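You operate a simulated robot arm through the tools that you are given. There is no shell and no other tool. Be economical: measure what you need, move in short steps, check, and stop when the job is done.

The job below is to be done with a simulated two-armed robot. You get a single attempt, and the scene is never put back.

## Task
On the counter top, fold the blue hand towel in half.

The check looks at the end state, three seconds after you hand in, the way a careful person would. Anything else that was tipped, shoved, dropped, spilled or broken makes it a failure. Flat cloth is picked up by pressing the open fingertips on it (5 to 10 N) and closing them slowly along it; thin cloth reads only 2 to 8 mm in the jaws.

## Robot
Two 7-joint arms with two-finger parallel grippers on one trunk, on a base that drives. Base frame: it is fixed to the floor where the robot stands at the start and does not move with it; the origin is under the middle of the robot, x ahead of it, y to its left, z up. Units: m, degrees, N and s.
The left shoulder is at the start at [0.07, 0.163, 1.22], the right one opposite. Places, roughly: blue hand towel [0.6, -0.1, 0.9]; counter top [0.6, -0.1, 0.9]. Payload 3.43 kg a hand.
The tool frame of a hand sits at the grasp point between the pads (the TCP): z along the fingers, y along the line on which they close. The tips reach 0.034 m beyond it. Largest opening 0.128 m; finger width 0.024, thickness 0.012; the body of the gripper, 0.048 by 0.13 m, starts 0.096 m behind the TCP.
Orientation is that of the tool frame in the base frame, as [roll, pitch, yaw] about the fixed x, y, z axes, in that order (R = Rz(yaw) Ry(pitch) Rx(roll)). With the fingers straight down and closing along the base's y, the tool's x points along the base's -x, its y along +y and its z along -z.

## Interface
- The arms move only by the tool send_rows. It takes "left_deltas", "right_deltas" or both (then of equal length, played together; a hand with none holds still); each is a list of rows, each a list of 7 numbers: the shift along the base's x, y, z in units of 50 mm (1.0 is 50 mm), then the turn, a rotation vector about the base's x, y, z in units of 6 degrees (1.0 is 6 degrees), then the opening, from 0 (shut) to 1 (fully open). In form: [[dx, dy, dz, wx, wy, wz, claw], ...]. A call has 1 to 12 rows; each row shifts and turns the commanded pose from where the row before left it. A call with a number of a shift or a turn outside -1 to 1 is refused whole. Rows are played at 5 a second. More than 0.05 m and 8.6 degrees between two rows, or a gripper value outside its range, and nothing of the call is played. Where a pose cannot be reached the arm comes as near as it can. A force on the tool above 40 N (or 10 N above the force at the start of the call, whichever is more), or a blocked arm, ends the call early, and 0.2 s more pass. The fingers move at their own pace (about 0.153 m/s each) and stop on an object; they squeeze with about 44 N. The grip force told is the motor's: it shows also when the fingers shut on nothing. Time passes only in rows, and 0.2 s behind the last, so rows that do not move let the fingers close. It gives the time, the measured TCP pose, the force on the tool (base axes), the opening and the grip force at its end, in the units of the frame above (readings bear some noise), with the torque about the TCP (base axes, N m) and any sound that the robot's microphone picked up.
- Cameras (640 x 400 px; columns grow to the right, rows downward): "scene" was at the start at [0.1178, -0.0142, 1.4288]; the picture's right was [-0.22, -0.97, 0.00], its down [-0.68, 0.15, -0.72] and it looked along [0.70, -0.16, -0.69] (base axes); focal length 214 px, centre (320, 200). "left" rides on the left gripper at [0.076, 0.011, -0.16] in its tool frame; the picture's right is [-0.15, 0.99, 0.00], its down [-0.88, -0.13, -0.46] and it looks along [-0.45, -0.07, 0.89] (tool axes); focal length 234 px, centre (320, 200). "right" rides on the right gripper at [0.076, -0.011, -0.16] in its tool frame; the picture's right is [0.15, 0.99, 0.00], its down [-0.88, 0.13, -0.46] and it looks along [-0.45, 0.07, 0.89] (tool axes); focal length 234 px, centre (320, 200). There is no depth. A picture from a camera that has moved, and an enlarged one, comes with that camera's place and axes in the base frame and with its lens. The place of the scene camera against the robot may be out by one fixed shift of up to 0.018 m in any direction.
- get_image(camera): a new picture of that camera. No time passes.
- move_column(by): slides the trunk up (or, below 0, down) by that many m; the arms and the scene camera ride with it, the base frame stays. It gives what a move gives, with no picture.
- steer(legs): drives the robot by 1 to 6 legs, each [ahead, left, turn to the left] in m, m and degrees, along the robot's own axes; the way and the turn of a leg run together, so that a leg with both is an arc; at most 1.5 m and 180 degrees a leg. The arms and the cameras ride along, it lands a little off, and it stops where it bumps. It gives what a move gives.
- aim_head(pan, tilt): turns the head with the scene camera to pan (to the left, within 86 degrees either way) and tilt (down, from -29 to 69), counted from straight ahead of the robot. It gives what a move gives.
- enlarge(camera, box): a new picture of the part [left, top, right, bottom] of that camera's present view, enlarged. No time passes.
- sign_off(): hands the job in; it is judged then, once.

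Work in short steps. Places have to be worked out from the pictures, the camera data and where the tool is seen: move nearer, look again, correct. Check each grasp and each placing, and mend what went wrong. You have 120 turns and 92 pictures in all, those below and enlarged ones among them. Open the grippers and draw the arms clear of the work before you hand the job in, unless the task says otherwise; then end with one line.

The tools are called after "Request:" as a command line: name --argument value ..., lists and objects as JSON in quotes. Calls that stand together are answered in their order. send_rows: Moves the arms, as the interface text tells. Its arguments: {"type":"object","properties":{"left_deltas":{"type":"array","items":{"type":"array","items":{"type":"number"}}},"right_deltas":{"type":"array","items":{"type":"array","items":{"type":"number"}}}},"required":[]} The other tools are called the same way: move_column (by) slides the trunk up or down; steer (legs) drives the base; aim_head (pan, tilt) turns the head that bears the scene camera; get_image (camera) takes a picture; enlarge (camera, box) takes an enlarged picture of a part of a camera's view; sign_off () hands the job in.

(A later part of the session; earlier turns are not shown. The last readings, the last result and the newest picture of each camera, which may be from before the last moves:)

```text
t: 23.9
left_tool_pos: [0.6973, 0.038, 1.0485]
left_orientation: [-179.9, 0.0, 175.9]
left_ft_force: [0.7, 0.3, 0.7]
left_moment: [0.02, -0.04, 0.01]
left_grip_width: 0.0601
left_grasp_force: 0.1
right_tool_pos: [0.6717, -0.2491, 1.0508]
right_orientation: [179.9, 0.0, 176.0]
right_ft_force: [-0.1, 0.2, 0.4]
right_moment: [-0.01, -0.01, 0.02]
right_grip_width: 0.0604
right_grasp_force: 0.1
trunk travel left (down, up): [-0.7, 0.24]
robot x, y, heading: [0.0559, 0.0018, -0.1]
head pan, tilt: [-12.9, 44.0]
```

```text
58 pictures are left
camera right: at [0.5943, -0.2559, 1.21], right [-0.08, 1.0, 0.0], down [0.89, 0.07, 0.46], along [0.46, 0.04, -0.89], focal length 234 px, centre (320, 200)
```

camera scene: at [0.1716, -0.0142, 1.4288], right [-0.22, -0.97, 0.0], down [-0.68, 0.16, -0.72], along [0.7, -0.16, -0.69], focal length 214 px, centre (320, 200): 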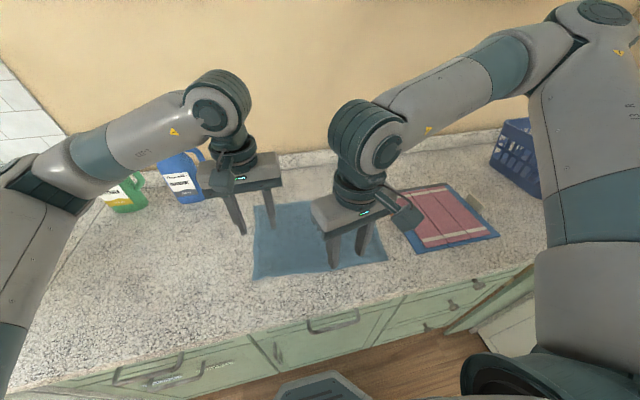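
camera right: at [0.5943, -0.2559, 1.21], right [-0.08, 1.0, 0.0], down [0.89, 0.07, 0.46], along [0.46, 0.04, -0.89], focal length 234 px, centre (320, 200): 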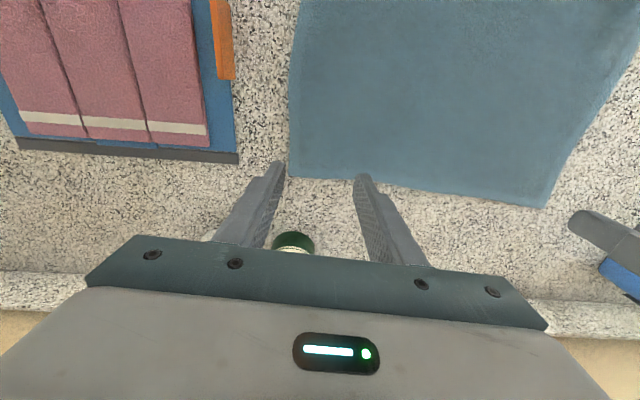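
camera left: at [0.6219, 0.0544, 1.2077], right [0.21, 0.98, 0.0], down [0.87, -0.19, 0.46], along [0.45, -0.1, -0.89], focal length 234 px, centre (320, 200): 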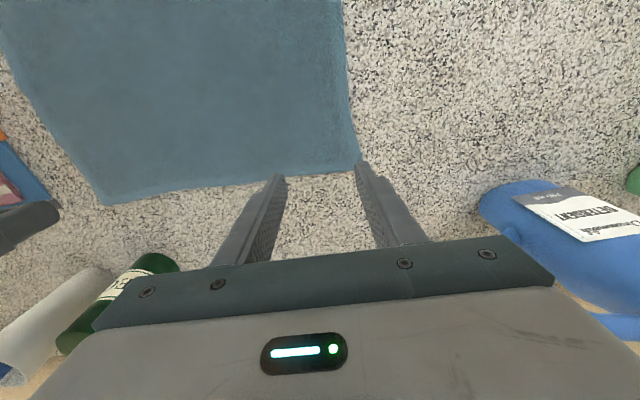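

Far corners are at about (.733,.090) and (.721,-.294). I place the hands just inside that edge and descend to near contact.

Request:
send_rows --left_deltas '[[0.2, 0.05, -0.5, 0, 0, 0, 0.47], [0.2, 0.05, -0.6, 0, 0, 0, 0.47], [0, 0, -0.6, 0, 0, 0, 0.47], [0, 0, -0.4, 0, 0, 0, 0.47], [0, 0, 0, 0, 0, 0, 0.47]]' --right_deltas '[[0.35, 0.02, -0.5, 0, 0, 0, 0.47], [0.35, 0.02, -0.6, 0, 0, 0, 0.47], [0, 0, -0.6, 0, 0, 0, 0.47], [0, 0, -0.4, 0, 0, 0, 0.47], [0, 0, 0, 0, 0, 0, 0.47]]'

Request:
get_image --camera "left"

Request:
get_image --camera "right"

```text
t: 25.1
left_tool_pos: [0.7177, 0.044, 0.9432]
left_orientation: [-180.0, 0.0, 176.0]
left_ft_force: [-0.6, -0.1, 0.1]
left_moment: [-0.01, 0.01, -0.02]
left_grip_width: 0.0604
left_grasp_force: 0.0
right_tool_pos: [0.6994, -0.2592, 0.9519]
right_orientation: [179.9, 0.2, 176.1]
right_ft_force: [-0.2, 0.0, -0.4]
right_moment: [-0.01, -0.02, 0.0]
right_grip_width: 0.0604
right_grasp_force: 0.2
right hand out of reach, approached as far as the arm can: row 3, 4
trunk travel left (down, up): [-0.7, 0.24]
robot x, y, heading: [0.0507, 0.0012, -0.3]
head pan, tilt: [-12.9, 44.0]
```

```text
57 pictures are left
camera left: at [0.6426, 0.06, 1.1032], right [0.21, 0.98, 0.0], down [0.87, -0.19, 0.46], along [0.45, -0.1, -0.89], focal length 234 px, centre (320, 200)
```

left: 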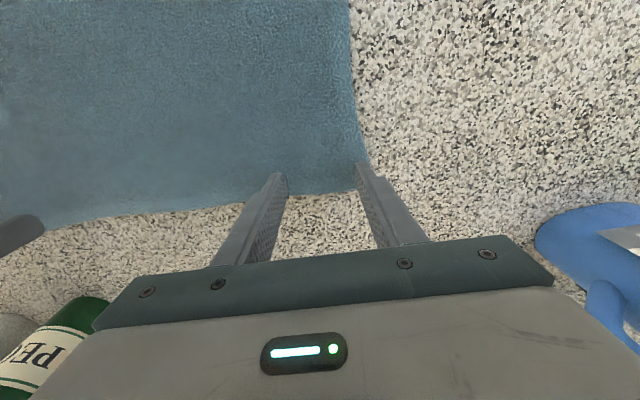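

```text
56 pictures are left
camera right: at [0.6216, -0.2653, 1.1119], right [-0.08, 1.0, 0.0], down [0.89, 0.07, 0.46], along [0.46, 0.04, -0.89], focal length 234 px, centre (320, 200)
```

right: 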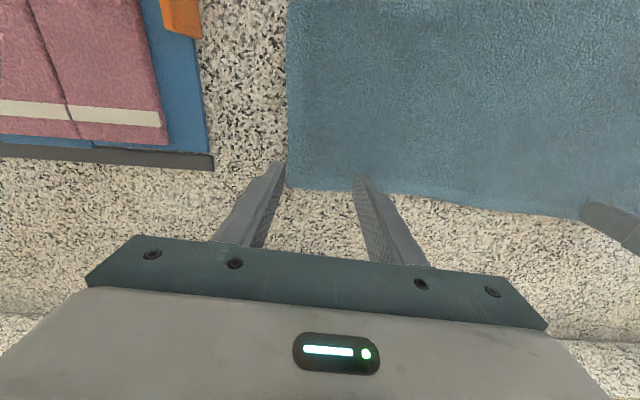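

The right hand is short of reach again. I raise slightly and drive 3 cm further ahead (there's clear floor before the cabinet).

Request:
send_rows --left_deltas '[[-0.3, -0.28, 0.4, 0, 0, 0, 0.47], [-0.2, 0, 0, 0, 0, 0, 0.47]]' --right_deltas '[[-0.2, 0.38, 0.3, 0, 0, 0, 0.47], [-0.2, 0, 0, 0, 0, 0, 0.47]]'

Request:
steer --legs '[[0.03, 0, 0]]'

```text
t: 25.8
left_tool_pos: [0.6926, 0.0306, 0.9628]
left_orientation: [-180.0, 0.0, 176.0]
left_ft_force: [-0.4, 0.6, 0.1]
left_moment: [0.0, 0.0, 0.03]
left_grip_width: 0.0602
left_grasp_force: 0.0
right_tool_pos: [0.6782, -0.2406, 0.9678]
right_orientation: [179.9, 0.2, 176.0]
right_ft_force: [0.3, 0.6, 0.4]
right_moment: [-0.03, -0.01, 0.02]
right_grip_width: 0.0601
right_grasp_force: 0.0
trunk travel left (down, up): [-0.7, 0.24]
robot x, y, heading: [0.0544, 0.0004, -0.3]
head pan, tilt: [-12.9, 44.0]
```

```text
t: 26.6
left_tool_pos: [0.7193, 0.0286, 0.9655]
left_orientation: [179.9, 0.2, 176.0]
left_ft_force: [-0.3, 0.1, -0.5]
left_moment: [-0.01, -0.02, -0.04]
left_grip_width: 0.0601
left_grasp_force: 0.0
right_tool_pos: [0.7047, -0.2408, 0.9704]
right_orientation: [179.9, 0.3, 175.9]
right_ft_force: [0.1, -0.6, -0.5]
right_moment: [0.01, -0.04, 0.02]
right_grip_width: 0.0603
right_grasp_force: 0.0
trunk travel left (down, up): [-0.7, 0.24]
robot x, y, heading: [0.0838, 0.0014, -0.1]
head pan, tilt: [-12.9, 44.0]
```

Positions are nearly ideal. I fine-adjust and descend to just touch.

Request:
send_rows --left_deltas '[[0.09, 0.04, -0.2, 0, 0, 0, 0.47], [0, 0, -0.22, 0, 0, 0, 0.47], [0, 0, -0.08, 0, 0, 0, 0.47], [0, 0, -0.06, 0, 0, 0, 0.47], [0, 0, 0, 0, 0, 0, 0.47]]' --right_deltas '[[0.08, 0, -0.2, 0, 0, 0, 0.47], [0, 0, -0.26, 0, 0, 0, 0.47], [0, 0, -0.12, 0, 0, 0, 0.47], [0, 0, -0.08, 0, 0, 0, 0.47], [0, 0, 0, 0, 0, 0, 0.47]]'

Request:
get_image --camera "left"

Request:
get_image --camera "right"

```text
t: 27.8
left_tool_pos: [0.7268, 0.0314, 0.9371]
left_orientation: [180.0, 0.1, 176.1]
left_ft_force: [1.5, 1.0, 10.2]
left_moment: [0.09, -0.02, -0.02]
left_grip_width: 0.0599
left_grasp_force: 0.1
right_tool_pos: [0.7059, -0.2458, 0.94]
right_orientation: [180.0, 0.2, 176.0]
right_ft_force: [0.5, -0.6, -0.4]
right_moment: [0.01, 0.02, -0.01]
right_grip_width: 0.0602
right_grasp_force: 0.1
right hand out of reach, approached as far as the arm can: row 2, 3
trunk travel left (down, up): [-0.7, 0.24]
robot x, y, heading: [0.0857, -0.002, -0.1]
head pan, tilt: [-12.9, 44.0]
```

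```text
55 pictures are left
camera left: at [0.6508, 0.0477, 1.0965], right [0.21, 0.98, 0.0], down [0.87, -0.19, 0.46], along [0.45, -0.1, -0.89], focal length 234 px, centre (320, 200)
```

left: 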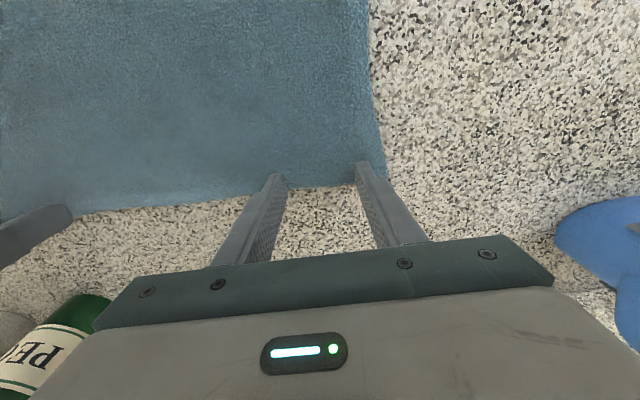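

```text
54 pictures are left
camera right: at [0.6283, -0.2518, 1.0999], right [-0.08, 1.0, 0.0], down [0.89, 0.07, 0.46], along [0.46, 0.04, -0.89], focal length 234 px, centre (320, 200)
```

right: 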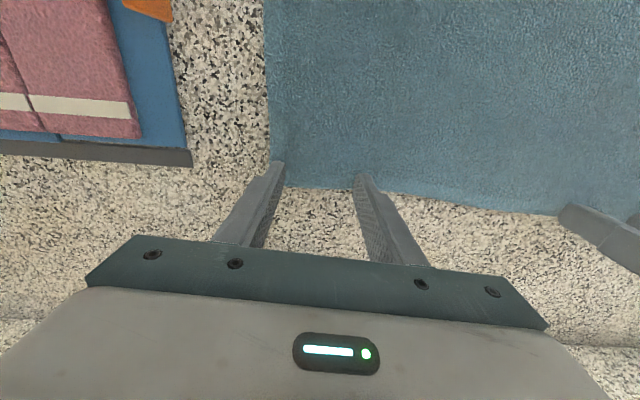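

The left is in contact, but the right is still 4 mm short. I lift, shift the hands back relative to the base, and drive 4 cm more.

Request:
send_rows --left_deltas '[[-0.1, 0, 0.5, 0, 0, 0, 0.47], [-0.7, 0, 0, 0, 0, 0, 0.47]]' --right_deltas '[[-0.1, 0, 0.5, 0, 0, 0, 0.47], [-0.7, 0, 0, 0, 0, 0, 0.47]]'

Request:
steer --legs '[[0.04, 0, 0]]'

```text
t: 28.4
left_tool_pos: [0.6845, 0.0319, 0.9625]
left_orientation: [-180.0, 0.1, 176.1]
left_ft_force: [-0.5, 0.4, -0.4]
left_moment: [0.0, -0.02, 0.0]
left_grip_width: 0.0601
left_grasp_force: 0.1
right_tool_pos: [0.6659, -0.2447, 0.9649]
right_orientation: [179.9, 0.2, 175.9]
right_ft_force: [-0.2, 0.3, -0.5]
right_moment: [-0.02, -0.05, 0.01]
right_grip_width: 0.0602
right_grasp_force: 0.1
trunk travel left (down, up): [-0.7, 0.24]
robot x, y, heading: [0.0855, -0.0033, 0.0]
head pan, tilt: [-12.9, 44.0]
```

```text
t: 29.2
left_tool_pos: [0.6936, 0.0311, 0.9611]
left_orientation: [-180.0, -0.2, 176.1]
left_ft_force: [0.0, -0.4, 0.2]
left_moment: [-0.03, 0.05, 0.0]
left_grip_width: 0.06
left_grasp_force: 0.0
right_tool_pos: [0.6762, -0.2444, 0.9615]
right_orientation: [179.9, 0.0, 176.0]
right_ft_force: [0.7, 0.3, 0.7]
right_moment: [0.03, 0.05, 0.01]
right_grip_width: 0.0601
right_grasp_force: 0.0
trunk travel left (down, up): [-0.7, 0.24]
robot x, y, heading: [0.0905, 0.0, -0.0]
head pan, tilt: [-12.9, 44.0]
stopped in leg 1: the robot was blocked; the commanded pose is now the measured one
```

The base reached its stop at x≈.09; that extra bit should suffice. I move out and down again.

Request:
send_rows --left_deltas '[[0.6, 0, 0, 0, 0, 0, 0.47], [0.03, 0, -0.3, 0, 0, 0, 0.47], [0, 0, -0.14, 0, 0, 0, 0.47], [0, 0, -0.04, 0, 0, 0, 0.47], [0, 0, 0, 0, 0, 0, 0.47]]' --right_deltas '[[0.58, 0, 0, 0, 0, 0, 0.47], [0, 0, -0.3, 0, 0, 0, 0.47], [0, 0, -0.15, 0, 0, 0, 0.47], [0, 0, -0.06, 0, 0, 0, 0.47], [0, 0, 0, 0, 0, 0, 0.47]]'

```text
t: 30.4
left_tool_pos: [0.7249, 0.0314, 0.9381]
left_orientation: [-179.9, 0.1, 176.2]
left_ft_force: [0.5, -1.2, 1.6]
left_moment: [0.01, 0.05, 0.0]
left_grip_width: 0.0604
left_grasp_force: 0.0
right_tool_pos: [0.7019, -0.2454, 0.9382]
right_orientation: [179.9, 0.2, 176.0]
right_ft_force: [1.0, -0.6, 2.5]
right_moment: [-0.01, -0.01, -0.01]
right_grip_width: 0.06
right_grasp_force: 0.0
trunk travel left (down, up): [-0.7, 0.24]
robot x, y, heading: [0.0916, 0.0018, 0.2]
head pan, tilt: [-12.9, 44.0]
```

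Both touch without reach complaints. I press about 1.2 mm more, then close slowly.

Request:
send_rows --left_deltas '[[0, 0, -0.025, 0, 0, 0, 0.47], [0, 0, 0, 0, 0, 0, 0.43], [0, 0, 0, 0, 0, 0, 0.38], [0, 0, 0, 0, 0, 0, 0.33], [0, 0, 0, 0, 0, 0, 0.28], [0, 0, 0, 0, 0, 0, 0.23], [0, 0, 0, 0, 0, 0, 0.18], [0, 0, 0, 0, 0, 0, 0.13], [0, 0, 0, 0, 0, 0, 0.08], [0, 0, 0, 0, 0, 0, 0.03], [0, 0, 0, 0, 0, 0, 0], [0, 0, 0, 0, 0, 0, 0]]' --right_deltas '[[0, 0, -0.025, 0, 0, 0, 0.47], [0, 0, 0, 0, 0, 0, 0.43], [0, 0, 0, 0, 0, 0, 0.38], [0, 0, 0, 0, 0, 0, 0.33], [0, 0, 0, 0, 0, 0, 0.28], [0, 0, 0, 0, 0, 0, 0.23], [0, 0, 0, 0, 0, 0, 0.18], [0, 0, 0, 0, 0, 0, 0.13], [0, 0, 0, 0, 0, 0, 0.08], [0, 0, 0, 0, 0, 0, 0.03], [0, 0, 0, 0, 0, 0, 0], [0, 0, 0, 0, 0, 0, 0]]'

Request:
get_image --camera "left"

Request:
get_image --camera "right"

```text
t: 33.0
left_tool_pos: [0.724, 0.0309, 0.9373]
left_orientation: [-179.9, 0.1, 176.1]
left_ft_force: [-0.1, -3.9, 7.5]
left_moment: [-0.16, 0.02, 0.08]
left_grip_width: 0.0047
left_grasp_force: 39.1
right_tool_pos: [0.703, -0.2446, 0.9379]
right_orientation: [179.9, 0.2, 176.0]
right_ft_force: [-0.1, 3.8, 4.5]
right_moment: [0.14, -0.01, 0.0]
right_grip_width: 0.005
right_grasp_force: 38.8
trunk travel left (down, up): [-0.7, 0.24]
robot x, y, heading: [0.0895, -0.0008, -0.0]
head pan, tilt: [-12.9, 44.0]
```

```text
53 pictures are left
camera left: at [0.6482, 0.0469, 1.0967], right [0.21, 0.98, 0.0], down [0.87, -0.19, 0.46], along [0.45, -0.1, -0.89], focal length 234 px, centre (320, 200)
```

left: 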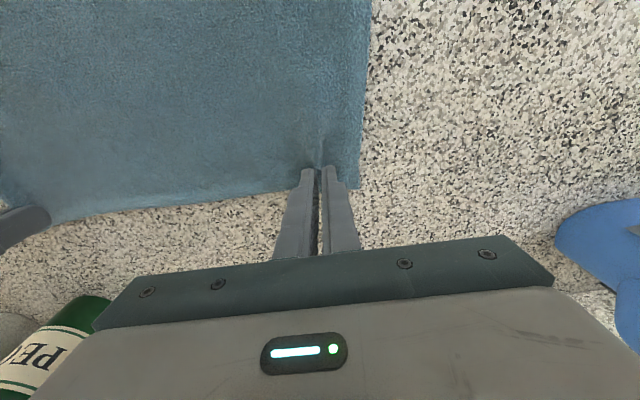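

```text
52 pictures are left
camera right: at [0.6252, -0.2505, 1.097], right [-0.08, 1.0, 0.0], down [0.89, 0.07, 0.46], along [0.46, 0.04, -0.89], focal length 234 px, centre (320, 200)
```

right: 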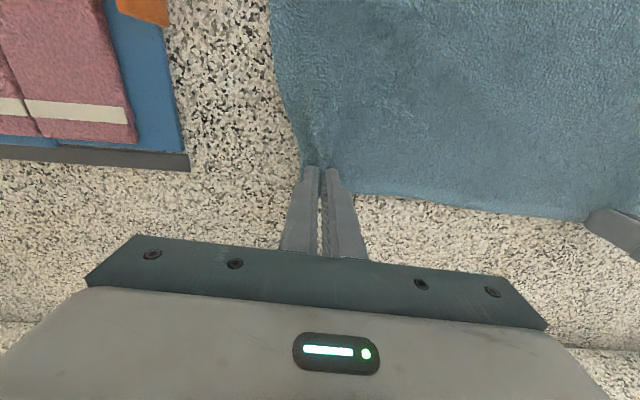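

Both corners are pinched (4.7 and 5.0 mm). I lift on an arc toward the robot, easing the hands together slightly and starting the forward tilt of the fingers.

Request:
send_rows --left_deltas '[[-0.1, -0.03, 0.36, 0, 0, 0, 0], [-0.1, -0.03, 0.42, 0, 0, 0, 0], [-0.12, -0.03, 0.38, 0, 0, 0, 0], [-0.34, 0, 0.29, 0, -1, 0, 0], [-0.34, 0, 0.29, 0, -1, 0, 0], [0, 0, 0, 0, 0, 0, 0]]' --right_deltas '[[-0.1, 0.03, 0.36, 0, 0, 0, 0], [-0.1, 0.03, 0.42, 0, 0, 0, 0], [-0.12, 0.03, 0.38, 0, 0, 0, 0], [-0.34, 0, 0.29, 0, -1, 0, 0], [-0.34, 0, 0.29, 0, -1, 0, 0], [0, 0, 0, 0, 0, 0, 0]]'

Request:
get_image --camera "scene"

```text
t: 34.4
left_tool_pos: [0.6774, 0.028, 1.023]
left_orientation: [179.1, 11.9, 176.0]
left_ft_force: [0.4, -0.5, -0.1]
left_moment: [-0.01, 0.06, -0.02]
left_grip_width: 0.0048
left_grasp_force: 39.3
right_tool_pos: [0.6564, -0.2398, 1.0247]
right_orientation: [179.0, 12.1, 176.0]
right_ft_force: [0.1, 0.2, -0.8]
right_moment: [0.01, 0.02, 0.02]
right_grip_width: 0.0049
right_grasp_force: 39.1
trunk travel left (down, up): [-0.7, 0.24]
robot x, y, heading: [0.0917, -0.0002, -0.1]
head pan, tilt: [-12.9, 44.0]
```

```text
51 pictures are left
camera scene: at [0.2099, -0.0146, 1.4285], right [-0.22, -0.97, 0.0], down [-0.68, 0.16, -0.72], along [0.7, -0.16, -0.7], focal length 214 px, centre (320, 200)
```

scene: 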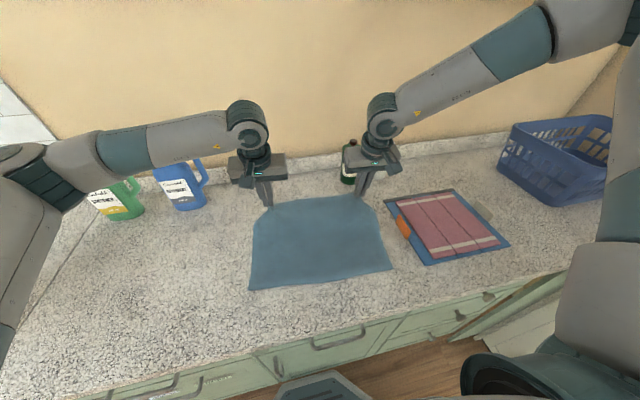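

Held well, with the far edge lifted about 9 cm. I back the base 9 cm, carrying the edge toward the robot.

Request:
steer --legs '[[-0.085, 0, 0]]'

Request:
send_rows --left_deltas '[[-0.07, 0, 0.2, 0, -1, 0, 0], [-0.07, 0, 0.1, 0, -1, 0, 0], [-0.06, 0, 0, 0, -1, 0, 0], [-0.06, 0, 0, 0, -1, 0, 0], [0, 0, 0, 0, 0, 0, 0]]' --right_deltas '[[-0.07, 0, 0.2, 0, -1, 0, 0], [-0.07, 0, 0.1, 0, -1, 0, 0], [-0.06, 0, 0, 0, -1, 0, 0], [-0.06, 0, 0, 0, -1, 0, 0], [0, 0, 0, 0, 0, 0, 0]]'

Request:
get_image --camera "scene"

```text
t: 35.5
left_tool_pos: [0.5903, 0.0275, 1.0245]
left_orientation: [179.2, 12.0, 176.1]
left_ft_force: [-1.1, 0.2, 0.3]
left_moment: [-0.01, 0.0, 0.0]
left_grip_width: 0.0048
left_grasp_force: 38.9
right_tool_pos: [0.5696, -0.2395, 1.0246]
right_orientation: [179.1, 12.1, 176.1]
right_ft_force: [0.4, -0.6, -0.2]
right_moment: [-0.01, 0.03, -0.03]
right_grip_width: 0.0046
right_grasp_force: 38.8
trunk travel left (down, up): [-0.7, 0.24]
robot x, y, heading: [0.0039, 0.0004, -0.3]
head pan, tilt: [-12.9, 44.0]
```

```text
t: 36.7
left_tool_pos: [0.5767, 0.0287, 1.0387]
left_orientation: [177.3, 36.0, 175.4]
left_ft_force: [-0.7, -0.7, 0.2]
left_moment: [-0.06, 0.01, 0.01]
left_grip_width: 0.0045
left_grasp_force: 39.1
right_tool_pos: [0.5563, -0.2398, 1.0404]
right_orientation: [177.1, 36.0, 175.1]
right_ft_force: [0.2, 1.1, -0.9]
right_moment: [0.01, 0.04, 0.04]
right_grip_width: 0.0049
right_grasp_force: 39.5
trunk travel left (down, up): [-0.7, 0.24]
robot x, y, heading: [0.005, -0.0022, 0.1]
head pan, tilt: [-12.9, 44.0]
```

```text
50 pictures are left
camera scene: at [0.1217, -0.0135, 1.4288], right [-0.22, -0.97, 0.0], down [-0.68, 0.15, -0.72], along [0.7, -0.16, -0.69], focal length 214 px, centre (320, 200)
```

scene: 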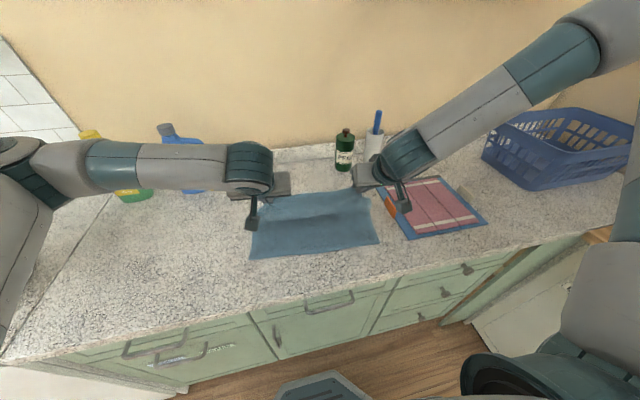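

Good: the hands are midway, tilted 36°. I tilt on to 60°, then back up another 6 cm.

Request:
send_rows --left_deltas '[[-0.06, 0, -0.03, 0, -1, 0, 0], [-0.06, 0, -0.05, 0, -1, 0, 0], [-0.05, 0, -0.05, 0, -1, 0, 0], [-0.05, 0, -0.05, 0, -1, 0, 0], [0, 0, 0, 0, 0, 0, 0]]' --right_deltas '[[-0.06, 0, -0.03, 0, -1, 0, 0], [-0.06, 0, -0.05, 0, -1, 0, 0], [-0.05, 0, -0.05, 0, -1, 0, 0], [-0.05, 0, -0.05, 0, -1, 0, 0], [0, 0, 0, 0, 0, 0, 0]]'

Request:
steer --legs '[[-0.055, 0, 0]]'

Request:
get_image --camera "scene"

Request:
get_image --camera "left"

```text
t: 37.9
left_tool_pos: [0.5668, 0.0301, 1.0299]
left_orientation: [173.6, 59.9, 172.6]
left_ft_force: [-0.6, -0.1, -0.9]
left_moment: [-0.07, -0.03, -0.03]
left_grip_width: 0.0047
left_grasp_force: 38.6
right_tool_pos: [0.583, -0.2354, 1.0354]
right_orientation: [173.4, 59.6, 172.2]
right_ft_force: [-0.2, -0.1, -0.1]
right_moment: [-0.04, -0.01, 0.0]
right_grip_width: 0.005
right_grasp_force: 39.3
right hand out of reach, approached as far as the arm can: row 2, 3, 4
trunk travel left (down, up): [-0.7, 0.24]
robot x, y, heading: [0.0037, -0.0037, 0.1]
head pan, tilt: [-12.9, 44.0]
```

```text
t: 38.8
left_tool_pos: [0.5114, 0.0272, 1.0296]
left_orientation: [173.4, 59.7, 172.4]
left_ft_force: [-0.2, -0.4, 0.0]
left_moment: [-0.05, -0.05, 0.0]
left_grip_width: 0.0044
left_grasp_force: 38.9
right_tool_pos: [0.5294, -0.2365, 1.034]
right_orientation: [173.3, 59.5, 172.3]
right_ft_force: [0.6, 0.1, -0.4]
right_moment: [-0.08, 0.02, 0.05]
right_grip_width: 0.0048
right_grasp_force: 39.0
trunk travel left (down, up): [-0.7, 0.24]
robot x, y, heading: [-0.0525, -0.002, 0.0]
head pan, tilt: [-12.9, 44.0]
```

```text
49 pictures are left
camera scene: at [0.0683, -0.0143, 1.4285], right [-0.22, -0.98, 0.0], down [-0.68, 0.15, -0.72], along [0.7, -0.16, -0.7], focal length 214 px, centre (320, 200)
```

scene: 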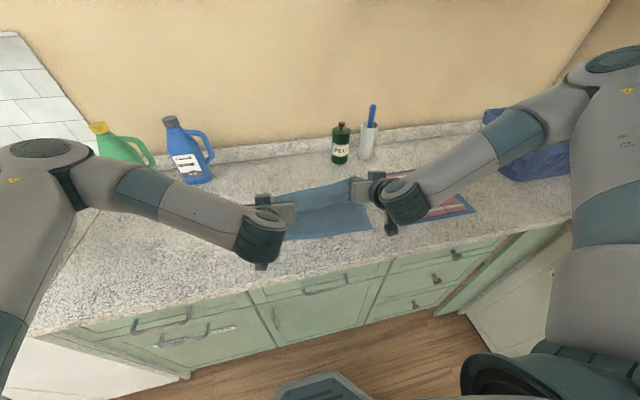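

```text
48 pictures are left
camera left: at [0.335, 0.0444, 1.044], right [0.11, 0.98, 0.18], down [0.04, -0.19, 0.98], along [0.99, -0.1, -0.06], focal length 234 px, centre (320, 200)
```

left: 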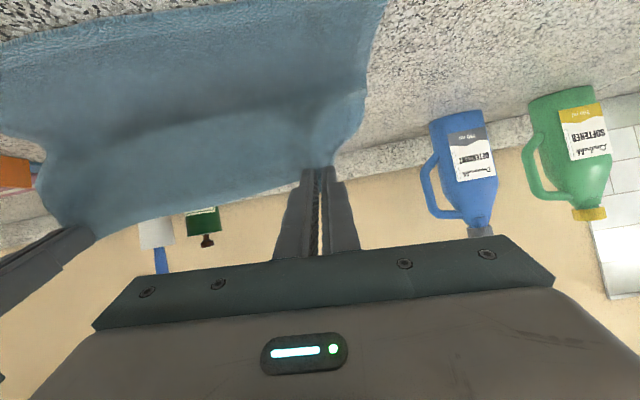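

The right arm is at its inner limit, about 2 cm ahead of plan, so I shift the left forward to match. I'll finish with column-down and base-back steps, which keep the arm poses fixed.

Request:
send_rows --left_deltas '[[0.34, 0, 0, 0, 0, 0, 0], [0.34, 0, 0, 0, 0, 0, 0]]'

Request:
move_column --by -0.035

Request:
steer --legs '[[-0.05, 0, 0]]'

Request:
move_column --by -0.03

Request:
get_image --camera "scene"

Request:
get_image --camera "left"

Request:
get_image --camera "right"

```text
t: 39.4
left_tool_pos: [0.5444, 0.0286, 1.0324]
left_orientation: [173.3, 59.9, 172.4]
left_ft_force: [-0.6, 0.1, 1.1]
left_moment: [-0.07, 0.01, 0.01]
left_grip_width: 0.0049
left_grasp_force: 39.5
right_tool_pos: [0.5294, -0.2367, 1.0358]
right_orientation: [173.4, 59.6, 172.2]
right_ft_force: [-0.6, -0.1, 0.5]
right_moment: [-0.05, 0.02, 0.05]
right_grip_width: 0.0048
right_grasp_force: 39.1
trunk travel left (down, up): [-0.7, 0.24]
robot x, y, heading: [-0.0525, 0.0011, 0.3]
head pan, tilt: [-12.9, 44.0]
```

```text
t: 40.2
left_tool_pos: [0.5457, 0.0284, 0.995]
left_orientation: [173.4, 59.8, 172.4]
left_ft_force: [0.6, -0.2, -0.2]
left_moment: [-0.05, 0.03, 0.01]
left_grip_width: 0.0043
left_grasp_force: 38.9
right_tool_pos: [0.5279, -0.2368, 1.0]
right_orientation: [173.3, 59.6, 172.2]
right_ft_force: [0.2, -0.1, -0.8]
right_moment: [-0.02, 0.02, 0.01]
right_grip_width: 0.0048
right_grasp_force: 38.6
trunk travel left (down, up): [-0.665, 0.275]
robot x, y, heading: [-0.0499, 0.002, -0.1]
head pan, tilt: [-12.9, 44.0]
```

```text
t: 41.2
left_tool_pos: [0.4955, 0.0284, 0.9949]
left_orientation: [173.4, 59.8, 172.5]
left_ft_force: [0.3, 1.2, 0.3]
left_moment: [-0.03, 0.02, -0.01]
left_grip_width: 0.0044
left_grasp_force: 39.1
right_tool_pos: [0.4801, -0.2354, 0.9999]
right_orientation: [173.4, 59.5, 172.2]
right_ft_force: [-0.4, 0.7, -0.2]
right_moment: [-0.01, 0.0, 0.03]
right_grip_width: 0.0046
right_grasp_force: 39.1
trunk travel left (down, up): [-0.665, 0.275]
robot x, y, heading: [-0.1014, -0.0019, 0.2]
head pan, tilt: [-12.9, 44.0]
```

```text
t: 41.9
left_tool_pos: [0.496, 0.0292, 0.9659]
left_orientation: [173.5, 59.9, 172.5]
left_ft_force: [0.0, -0.4, -0.6]
left_moment: [-0.06, 0.03, -0.02]
left_grip_width: 0.0045
left_grasp_force: 38.5
right_tool_pos: [0.4778, -0.2363, 0.9701]
right_orientation: [173.4, 59.6, 172.2]
right_ft_force: [0.1, 1.0, 0.6]
right_moment: [-0.02, 0.0, 0.01]
right_grip_width: 0.0049
right_grasp_force: 39.2
trunk travel left (down, up): [-0.635, 0.305]
robot x, y, heading: [-0.1032, -0.0012, 0.1]
head pan, tilt: [-12.9, 44.0]
```

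```text
47 pictures are left
camera scene: at [0.0163, -0.014, 1.3639], right [-0.22, -0.98, 0.0], down [-0.68, 0.15, -0.72], along [0.7, -0.16, -0.69], focal length 214 px, centre (320, 200)
```

scene: 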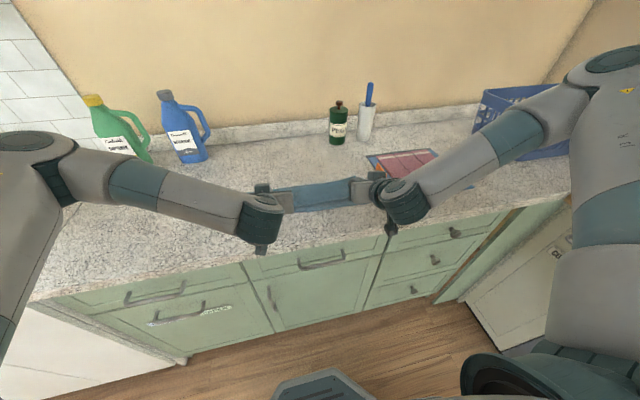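

```text
46 pictures are left
camera left: at [0.3183, 0.0447, 0.981], right [0.11, 0.98, 0.18], down [0.04, -0.19, 0.98], along [0.99, -0.1, -0.06], focal length 234 px, centre (320, 200)
```

left: 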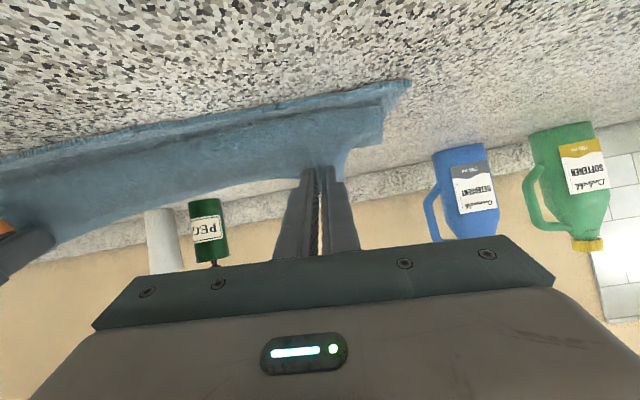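

```text
45 pictures are left
camera right: at [0.3017, -0.2417, 0.9845], right [-0.04, 1.0, -0.07], down [0.05, 0.07, 1.0], along [1.0, 0.04, -0.05], focal length 234 px, centre (320, 200)
```

right: 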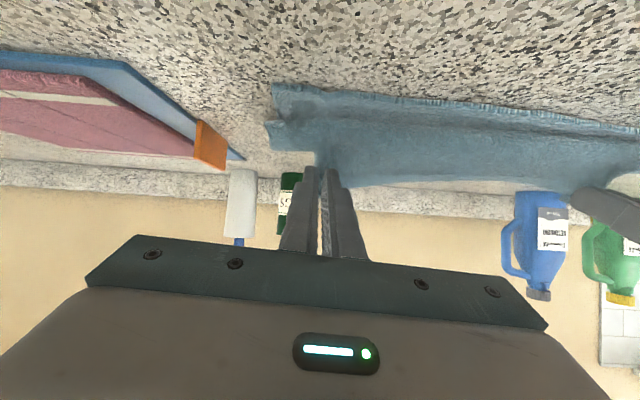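

The sheet now hangs properly from the fingers above the near half. I back 3.5 cm more and lower to just above the near edge.

Request:
steer --legs '[[-0.035, 0, 0]]'

Request:
move_column --by -0.018

Request:
get_image --camera "left"

Request:
get_image --camera "right"

Request:
enlarge --camera "scene" --box '[220, 120, 440, 260]'

```text
t: 42.8
left_tool_pos: [0.4604, 0.0292, 0.9649]
left_orientation: [173.5, 59.7, 172.4]
left_ft_force: [-0.6, -0.2, 0.4]
left_moment: [-0.04, 0.04, 0.0]
left_grip_width: 0.0046
left_grasp_force: 38.6
right_tool_pos: [0.4449, -0.237, 0.969]
right_orientation: [173.4, 59.6, 172.3]
right_ft_force: [0.6, -0.7, 0.3]
right_moment: [-0.07, -0.01, 0.02]
right_grip_width: 0.0047
right_grasp_force: 38.6
trunk travel left (down, up): [-0.635, 0.305]
robot x, y, heading: [-0.1338, 0.0015, 0.0]
head pan, tilt: [-12.9, 44.0]
```

```text
t: 43.4
left_tool_pos: [0.4599, 0.0302, 0.9494]
left_orientation: [173.4, 59.9, 172.3]
left_ft_force: [-0.3, -0.5, 0.1]
left_moment: [-0.07, 0.0, 0.0]
left_grip_width: 0.0046
left_grasp_force: 38.7
right_tool_pos: [0.4428, -0.235, 0.9525]
right_orientation: [173.4, 59.7, 172.3]
right_ft_force: [0.2, 0.1, 0.0]
right_moment: [-0.03, -0.01, -0.02]
right_grip_width: 0.005
right_grasp_force: 38.8
trunk travel left (down, up): [-0.617, 0.323]
robot x, y, heading: [-0.1386, -0.0006, 0.3]
head pan, tilt: [-12.9, 44.0]
```

```text
44 pictures are left
camera left: at [0.2831, 0.045, 0.9631], right [0.1, 0.98, 0.18], down [0.04, -0.19, 0.98], along [0.99, -0.1, -0.06], focal length 234 px, centre (320, 200)
```

left: 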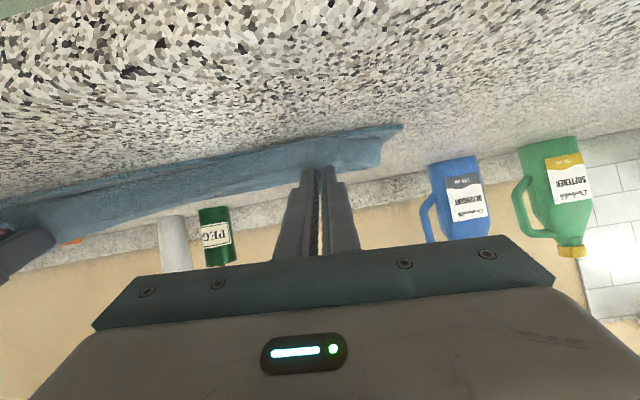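

```text
43 pictures are left
camera right: at [0.2667, -0.2414, 0.9666], right [-0.04, 1.0, -0.07], down [0.05, 0.07, 1.0], along [1.0, 0.04, -0.05], focal length 234 px, centre (320, 200)
```

right: 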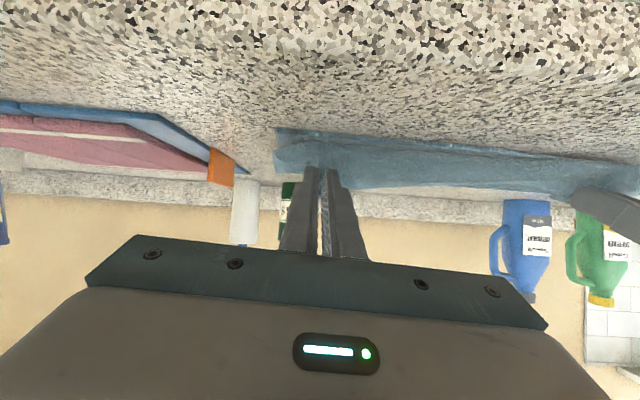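

```text
2.86 times, centred on (330, 190) of scene
camera zoom: at [-0.0191, -0.0138, 1.346], right [-0.22, -0.98, 0.0], down [-0.68, 0.15, -0.72], along [0.7, -0.16, -0.69], focal length 613 px, centre (291, 229)
```

zoom: 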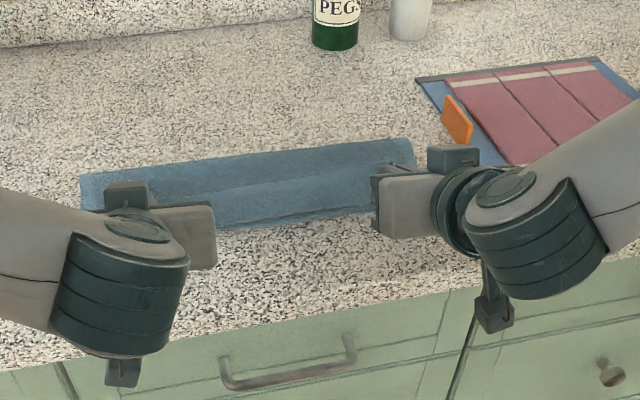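

From scene data (corrected by ~14 mm), the crease is at x≈.575, about 1.5 cm too near, so the top layer is a bit long. I lift slightly, shift both hands 3 cm forward to push the slack back, and settle.

Request:
send_rows --left_deltas '[[0, 0, 0.3, 0, 0, 0, 0], [0.2, 0, 0.1, 0, 0, 0, 0], [0.2, 0, 0, 0, 0, 0, 0], [0.2, 0, 0, 0, 0, 0, 0], [0, 0, -0.2, 0, 0, 0, 0], [0, 0, -0.2, 0, 0, 0, 0], [0, 0, -0.1, 0, 0, 0, 0], [0, 0, 0, 0, 0, 0, 0]]' --right_deltas '[[0, 0, 0.3, 0, 0, 0, 0], [0.2, 0, 0.1, 0, 0, 0, 0], [0.2, 0, 0, 0, 0, 0, 0], [0.2, 0, 0, 0, 0, 0, 0], [0, 0, -0.2, 0, 0, 0, 0], [0, 0, -0.2, 0, 0, 0, 0], [0, 0, -0.15, 0, 0, 0, 0], [0, 0, 0, 0, 0, 0, 0]]'

Request:
enlarge --camera "scene" --box '[220, 120, 440, 260]'

Request:
get_image --camera "right"

```text
t: 45.2
left_tool_pos: [0.4902, 0.0285, 0.9428]
left_orientation: [173.5, 59.7, 172.5]
left_ft_force: [0.2, 0.4, 0.3]
left_moment: [-0.05, 0.03, -0.05]
left_grip_width: 0.0044
left_grasp_force: 38.7
right_tool_pos: [0.4745, -0.2339, 0.945]
right_orientation: [173.6, 59.5, 172.4]
right_ft_force: [0.9, 0.4, 0.2]
right_moment: [-0.03, -0.02, 0.03]
right_grip_width: 0.0044
right_grasp_force: 39.5
trunk travel left (down, up): [-0.617, 0.323]
robot x, y, heading: [-0.1362, -0.003, 0.1]
head pan, tilt: [-12.9, 44.0]
```

```text
2.86 times, centred on (330, 190) of scene
camera zoom: at [-0.0179, -0.013, 1.3459], right [-0.22, -0.98, 0.0], down [-0.68, 0.15, -0.72], along [0.7, -0.16, -0.69], focal length 613 px, centre (291, 229)
```

zoom: 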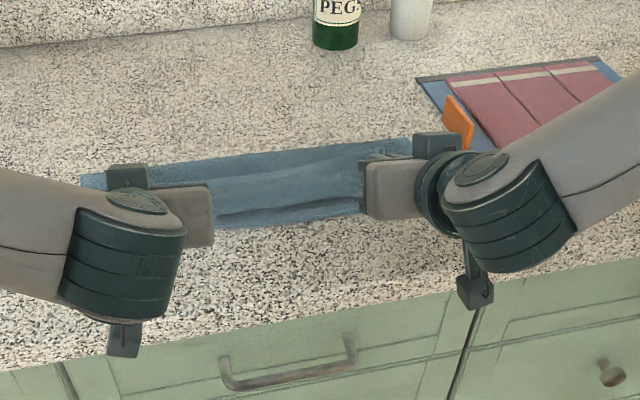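

```text
40 pictures are left
camera right: at [0.2978, -0.2402, 0.959], right [-0.04, 1.0, -0.07], down [0.05, 0.07, 1.0], along [1.0, 0.04, -0.06], focal length 234 px, centre (320, 200)
```

right: 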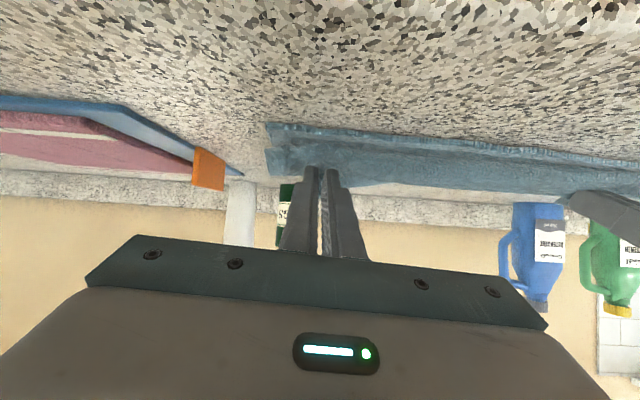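

The slack formed a ripple rather than moving the crease. Since the crease loop will spread outward when flattened, I pull back 2 cm, lower to the cloth, and release slowly.

Request:
send_rows --left_deltas '[[-0.2, 0, 0.1, 0, 0, 0, 0], [-0.25, 0, 0, 0, 0, 0, 0], [0, 0, -0.15, 0, 0, 0, 0], [0, 0, -0.1, 0, 0, 0, 0], [0, 0, 0, 0, 0, 0, 0.08], [0, 0, 0, 0, 0, 0, 0.2], [0, 0, 0, 0, 0, 0, 0.35], [0, 0, 0, 0, 0, 0, 0.35]]' --right_deltas '[[-0.2, 0, 0.1, 0, 0, 0, 0], [-0.25, 0, 0, 0, 0, 0, 0], [0, 0, -0.15, 0, 0, 0, 0], [0, 0, -0.15, 0, 0, 0, 0], [0, 0, 0, 0, 0, 0, 0.08], [0, 0, 0, 0, 0, 0, 0.2], [0, 0, 0, 0, 0, 0, 0.35], [0, 0, 0, 0, 0, 0, 0.35]]'

Request:
get_image --camera "right"

Request:
get_image --camera "left"

Request:
enlarge --camera "scene" --box '[220, 120, 440, 260]'

```text
t: 47.0
left_tool_pos: [0.4672, 0.0295, 0.9363]
left_orientation: [173.4, 59.9, 172.5]
left_ft_force: [0.2, 2.4, 5.4]
left_moment: [-0.03, -0.09, 0.02]
left_grip_width: 0.043
left_grasp_force: 0.0
right_tool_pos: [0.4547, -0.2316, 0.9446]
right_orientation: [173.6, 59.4, 172.3]
right_ft_force: [-0.6, -0.3, 0.8]
right_moment: [0.02, 0.02, 0.02]
right_grip_width: 0.0448
right_grasp_force: 0.0
right hand out of reach, approached as far as the arm can: row 3, 4
trunk travel left (down, up): [-0.617, 0.323]
robot x, y, heading: [-0.139, -0.003, -0.1]
head pan, tilt: [-12.9, 44.0]
```

```text
39 pictures are left
camera right: at [0.2773, -0.2371, 0.9598], right [-0.04, 1.0, -0.07], down [0.06, 0.07, 1.0], along [1.0, 0.03, -0.06], focal length 234 px, centre (320, 200)
```

right: 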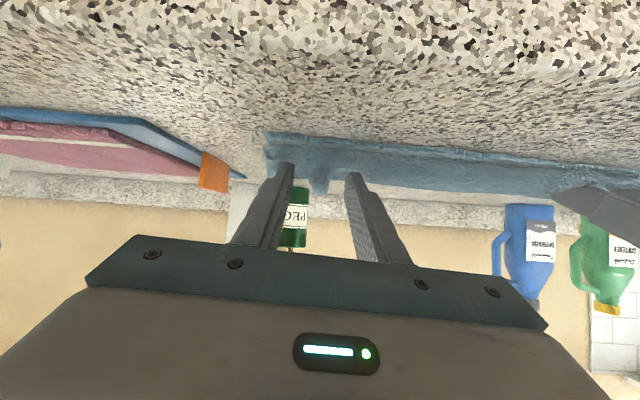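

```text
38 pictures are left
camera left: at [0.2918, 0.0447, 0.9505], right [0.1, 0.98, 0.18], down [0.04, -0.19, 0.98], along [0.99, -0.1, -0.06], focal length 234 px, centre (320, 200)
```

left: 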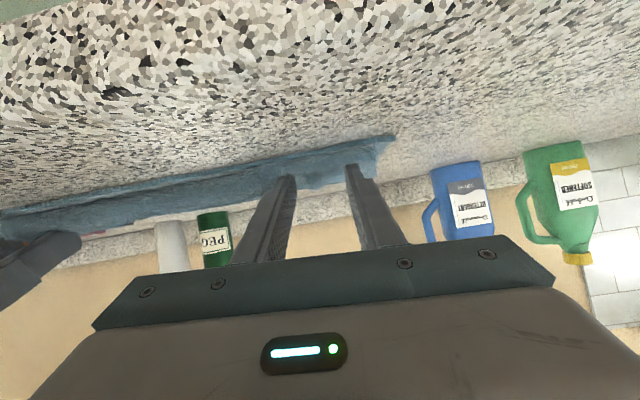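

```text
2.86 times, centred on (330, 190) of scene
camera zoom: at [-0.0182, -0.0137, 1.3459], right [-0.22, -0.98, 0.0], down [-0.68, 0.15, -0.72], along [0.7, -0.16, -0.69], focal length 613 px, centre (291, 229)
```

zoom: 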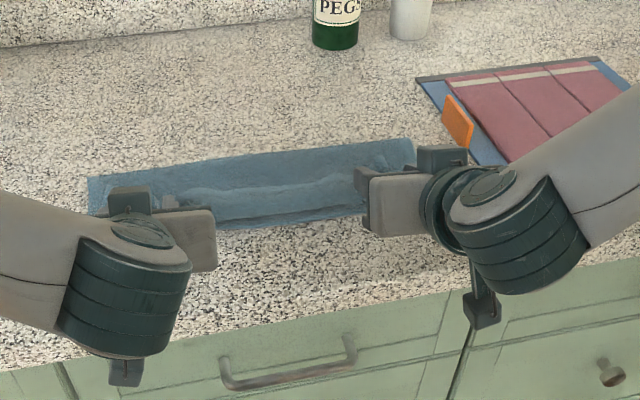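

Both released. I draw the hands straight up with the column, then back off with the base, and look.

Request:
move_column --by 0.06

Request:
move_column --by 0.1

Request:
get_image --camera "scene"

Request:
enlarge --camera "scene" --box '[220, 150, 440, 290]'

```text
t: 48.0
left_tool_pos: [0.4675, 0.0281, 0.9947]
left_orientation: [173.5, 59.8, 172.4]
left_ft_force: [-0.3, -0.1, 0.7]
left_moment: [-0.01, 0.0, 0.04]
left_grip_width: 0.0449
left_grasp_force: 0.0
right_tool_pos: [0.4537, -0.2325, 1.0039]
right_orientation: [173.7, 59.1, 172.3]
right_ft_force: [0.4, 0.0, -0.6]
right_moment: [-0.03, 0.0, 0.0]
right_grip_width: 0.0449
right_grasp_force: 0.0
trunk travel left (down, up): [-0.677, 0.263]
robot x, y, heading: [-0.1349, 0.0016, 0.1]
head pan, tilt: [-12.9, 44.0]
```

```text
t: 49.4
left_tool_pos: [0.4684, 0.0293, 1.0957]
left_orientation: [173.5, 59.8, 172.3]
left_ft_force: [-0.1, 0.6, 0.2]
left_moment: [0.01, -0.03, -0.02]
left_grip_width: 0.0448
left_grasp_force: 0.0
right_tool_pos: [0.4535, -0.2313, 1.1033]
right_orientation: [173.7, 59.2, 172.5]
right_ft_force: [-0.8, -0.9, 0.4]
right_moment: [0.0, -0.01, 0.01]
right_grip_width: 0.0448
right_grasp_force: 0.0
trunk travel left (down, up): [-0.777, 0.163]
robot x, y, heading: [-0.1363, -0.0002, 0.2]
head pan, tilt: [-12.9, 44.0]
```

```text
36 pictures are left
camera scene: at [-0.0173, -0.0141, 1.5057], right [-0.22, -0.98, 0.0], down [-0.68, 0.15, -0.72], along [0.7, -0.16, -0.69], focal length 214 px, centre (320, 200)
```

scene: 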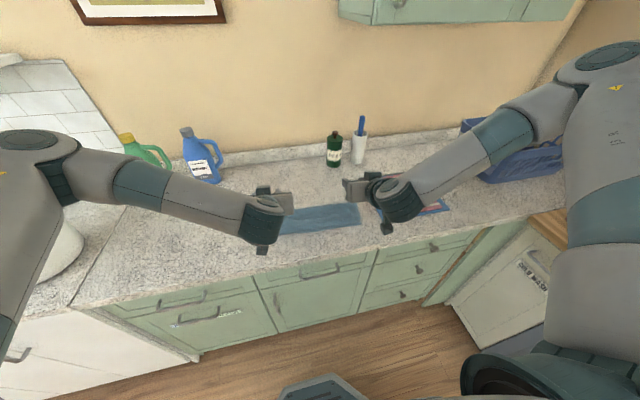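

```text
2.86 times, centred on (330, 220) of scene
camera zoom: at [-0.0173, -0.0141, 1.5057], right [-0.22, -0.98, 0.0], down [-0.68, 0.15, -0.72], along [0.7, -0.16, -0.69], focal length 613 px, centre (291, 143)
```

zoom: 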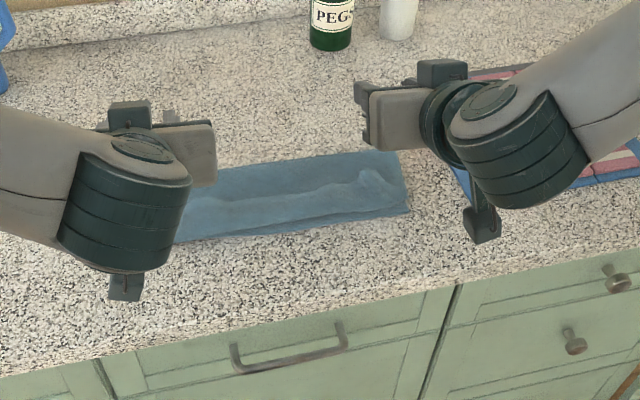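

The edge strip seems to have turned back on itself. I untilt the hands and part them sideways for a clear view.

Request:
send_rows --left_deltas '[[0.3, 0.6, 0.1, 0, 1, 0, 0.2], [0.3, 0.6, 0.1, 0, 1, 0, 0.2], [0.3, 0.6, 0.1, 0, 1, 0, 0.2], [0, 0.6, 0, 0, 1, 0, 0.2], [0, 0.5, 0, 0, 1, 0, 0.2], [0, 0.3, 0, 0, 1, 0, 0.2], [0, 0, 0, 0, 1, 0, 0.2], [0, 0, 0, 0, 1, 0, 0.2], [0, 0, 0, 0, 1, 0, 0.2], [0, 0, 0, 0, 1, 0, 0.2]]' --right_deltas '[[0.3, -0.6, 0.1, 0, 1, 0, 0.2], [0.3, -0.6, 0.1, 0, 1, 0, 0.2], [0.3, -0.6, 0.1, 0, 1, 0, 0.2], [0, -0.6, 0, 0, 1, 0, 0.2], [0, -0.5, 0, 0, 1, 0, 0.2], [0, -0.3, 0, 0, 1, 0, 0.2], [0, 0, 0, 0, 1, 0, 0.2], [0, 0, 0, 0, 1, 0, 0.2], [0, 0, 0, 0, 1, 0, 0.2], [0, 0, 0, 0, 1, 0, 0.2]]'

Request:
enlarge --camera "scene" --box '[220, 150, 440, 290]'

Request:
get_image --camera "left"

Request:
get_image --camera "right"

```text
t: 51.5
left_tool_pos: [0.5147, 0.1889, 1.1102]
left_orientation: [179.8, -0.1, 176.1]
left_ft_force: [1.0, 0.0, -0.2]
left_moment: [0.03, 0.01, 0.03]
left_grip_width: 0.0255
left_grasp_force: 0.0
right_tool_pos: [0.5003, -0.3929, 1.1178]
right_orientation: [-179.9, -0.8, 176.1]
right_ft_force: [-1.0, 0.3, -1.3]
right_moment: [-0.03, 0.02, -0.01]
right_grip_width: 0.0255
right_grasp_force: 0.0
trunk travel left (down, up): [-0.777, 0.163]
robot x, y, heading: [-0.1352, -0.0006, 0.1]
head pan, tilt: [-12.9, 44.0]
```

```text
2.86 times, centred on (330, 220) of scene
camera zoom: at [-0.0155, -0.0145, 1.5056], right [-0.22, -0.98, 0.0], down [-0.68, 0.15, -0.72], along [0.7, -0.16, -0.7], focal length 613 px, centre (291, 143)
```

zoom: 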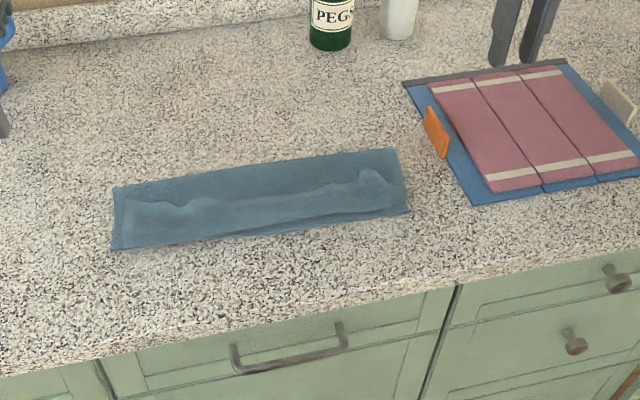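

```text
33 pictures are left
camera left: at [0.4396, 0.2042, 1.2689], right [0.21, 0.98, 0.0], down [0.87, -0.19, 0.45], along [0.44, -0.1, -0.89], focal length 234 px, centre (320, 200)
```

left: 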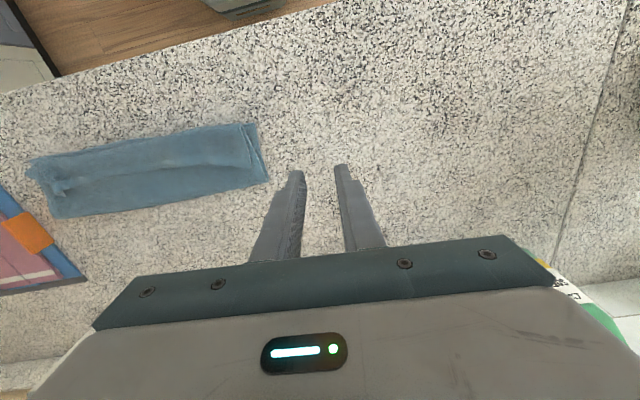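

```text
32 pictures are left
camera right: at [0.4266, -0.3982, 1.2785], right [-0.08, 1.0, 0.0], down [0.89, 0.07, 0.44], along [0.44, 0.03, -0.9], focal length 234 px, centre (320, 200)
```

right: 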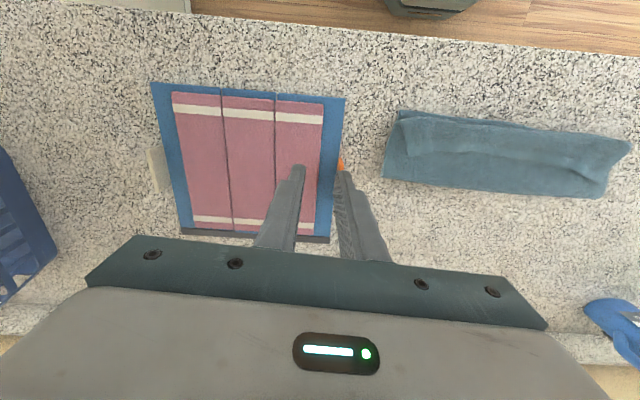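

Careful: the right hand is over the pink cloth, but it's high. Enlarging the towel from both wrist cameras to understand the layers.

Request:
enlarge --camera "left" --box '[20, 110, 280, 230]'

Request:
enlarge --camera "right" --box '[370, 95, 640, 215]'

```text
2.46 times, centred on (150, 170) of left
camera zoom: at [0.4396, 0.2042, 1.2689], right [0.21, 0.98, 0.0], down [0.87, -0.19, 0.45], along [0.44, -0.1, -0.89], focal length 576 px, centre (738, 274)
```

zoom: 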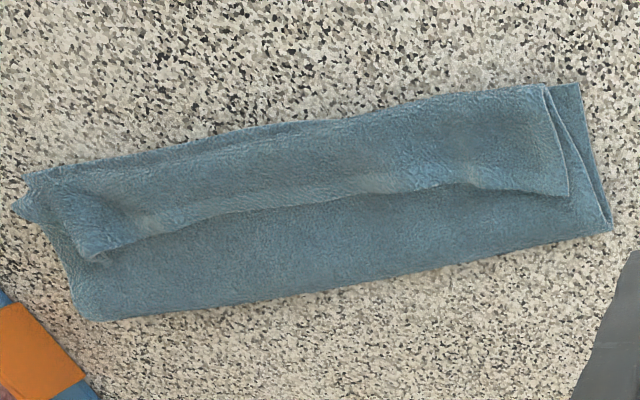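

```text
2.37 times, centred on (505, 155) of right
camera zoom: at [0.4266, -0.3982, 1.2785], right [-0.08, 1.0, 0.0], down [0.89, 0.07, 0.44], along [0.44, 0.03, -0.9], focal length 555 px, centre (-118, 307)
```

zoom: 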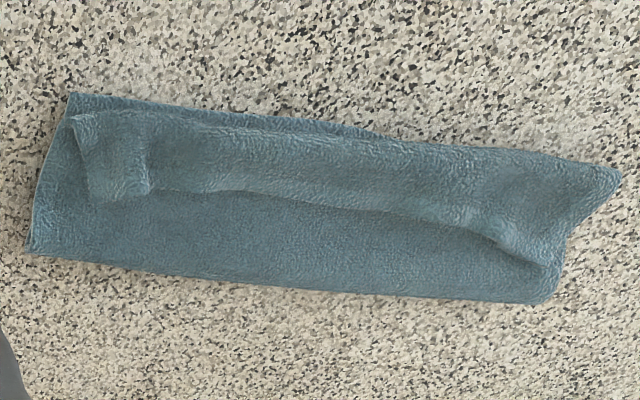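

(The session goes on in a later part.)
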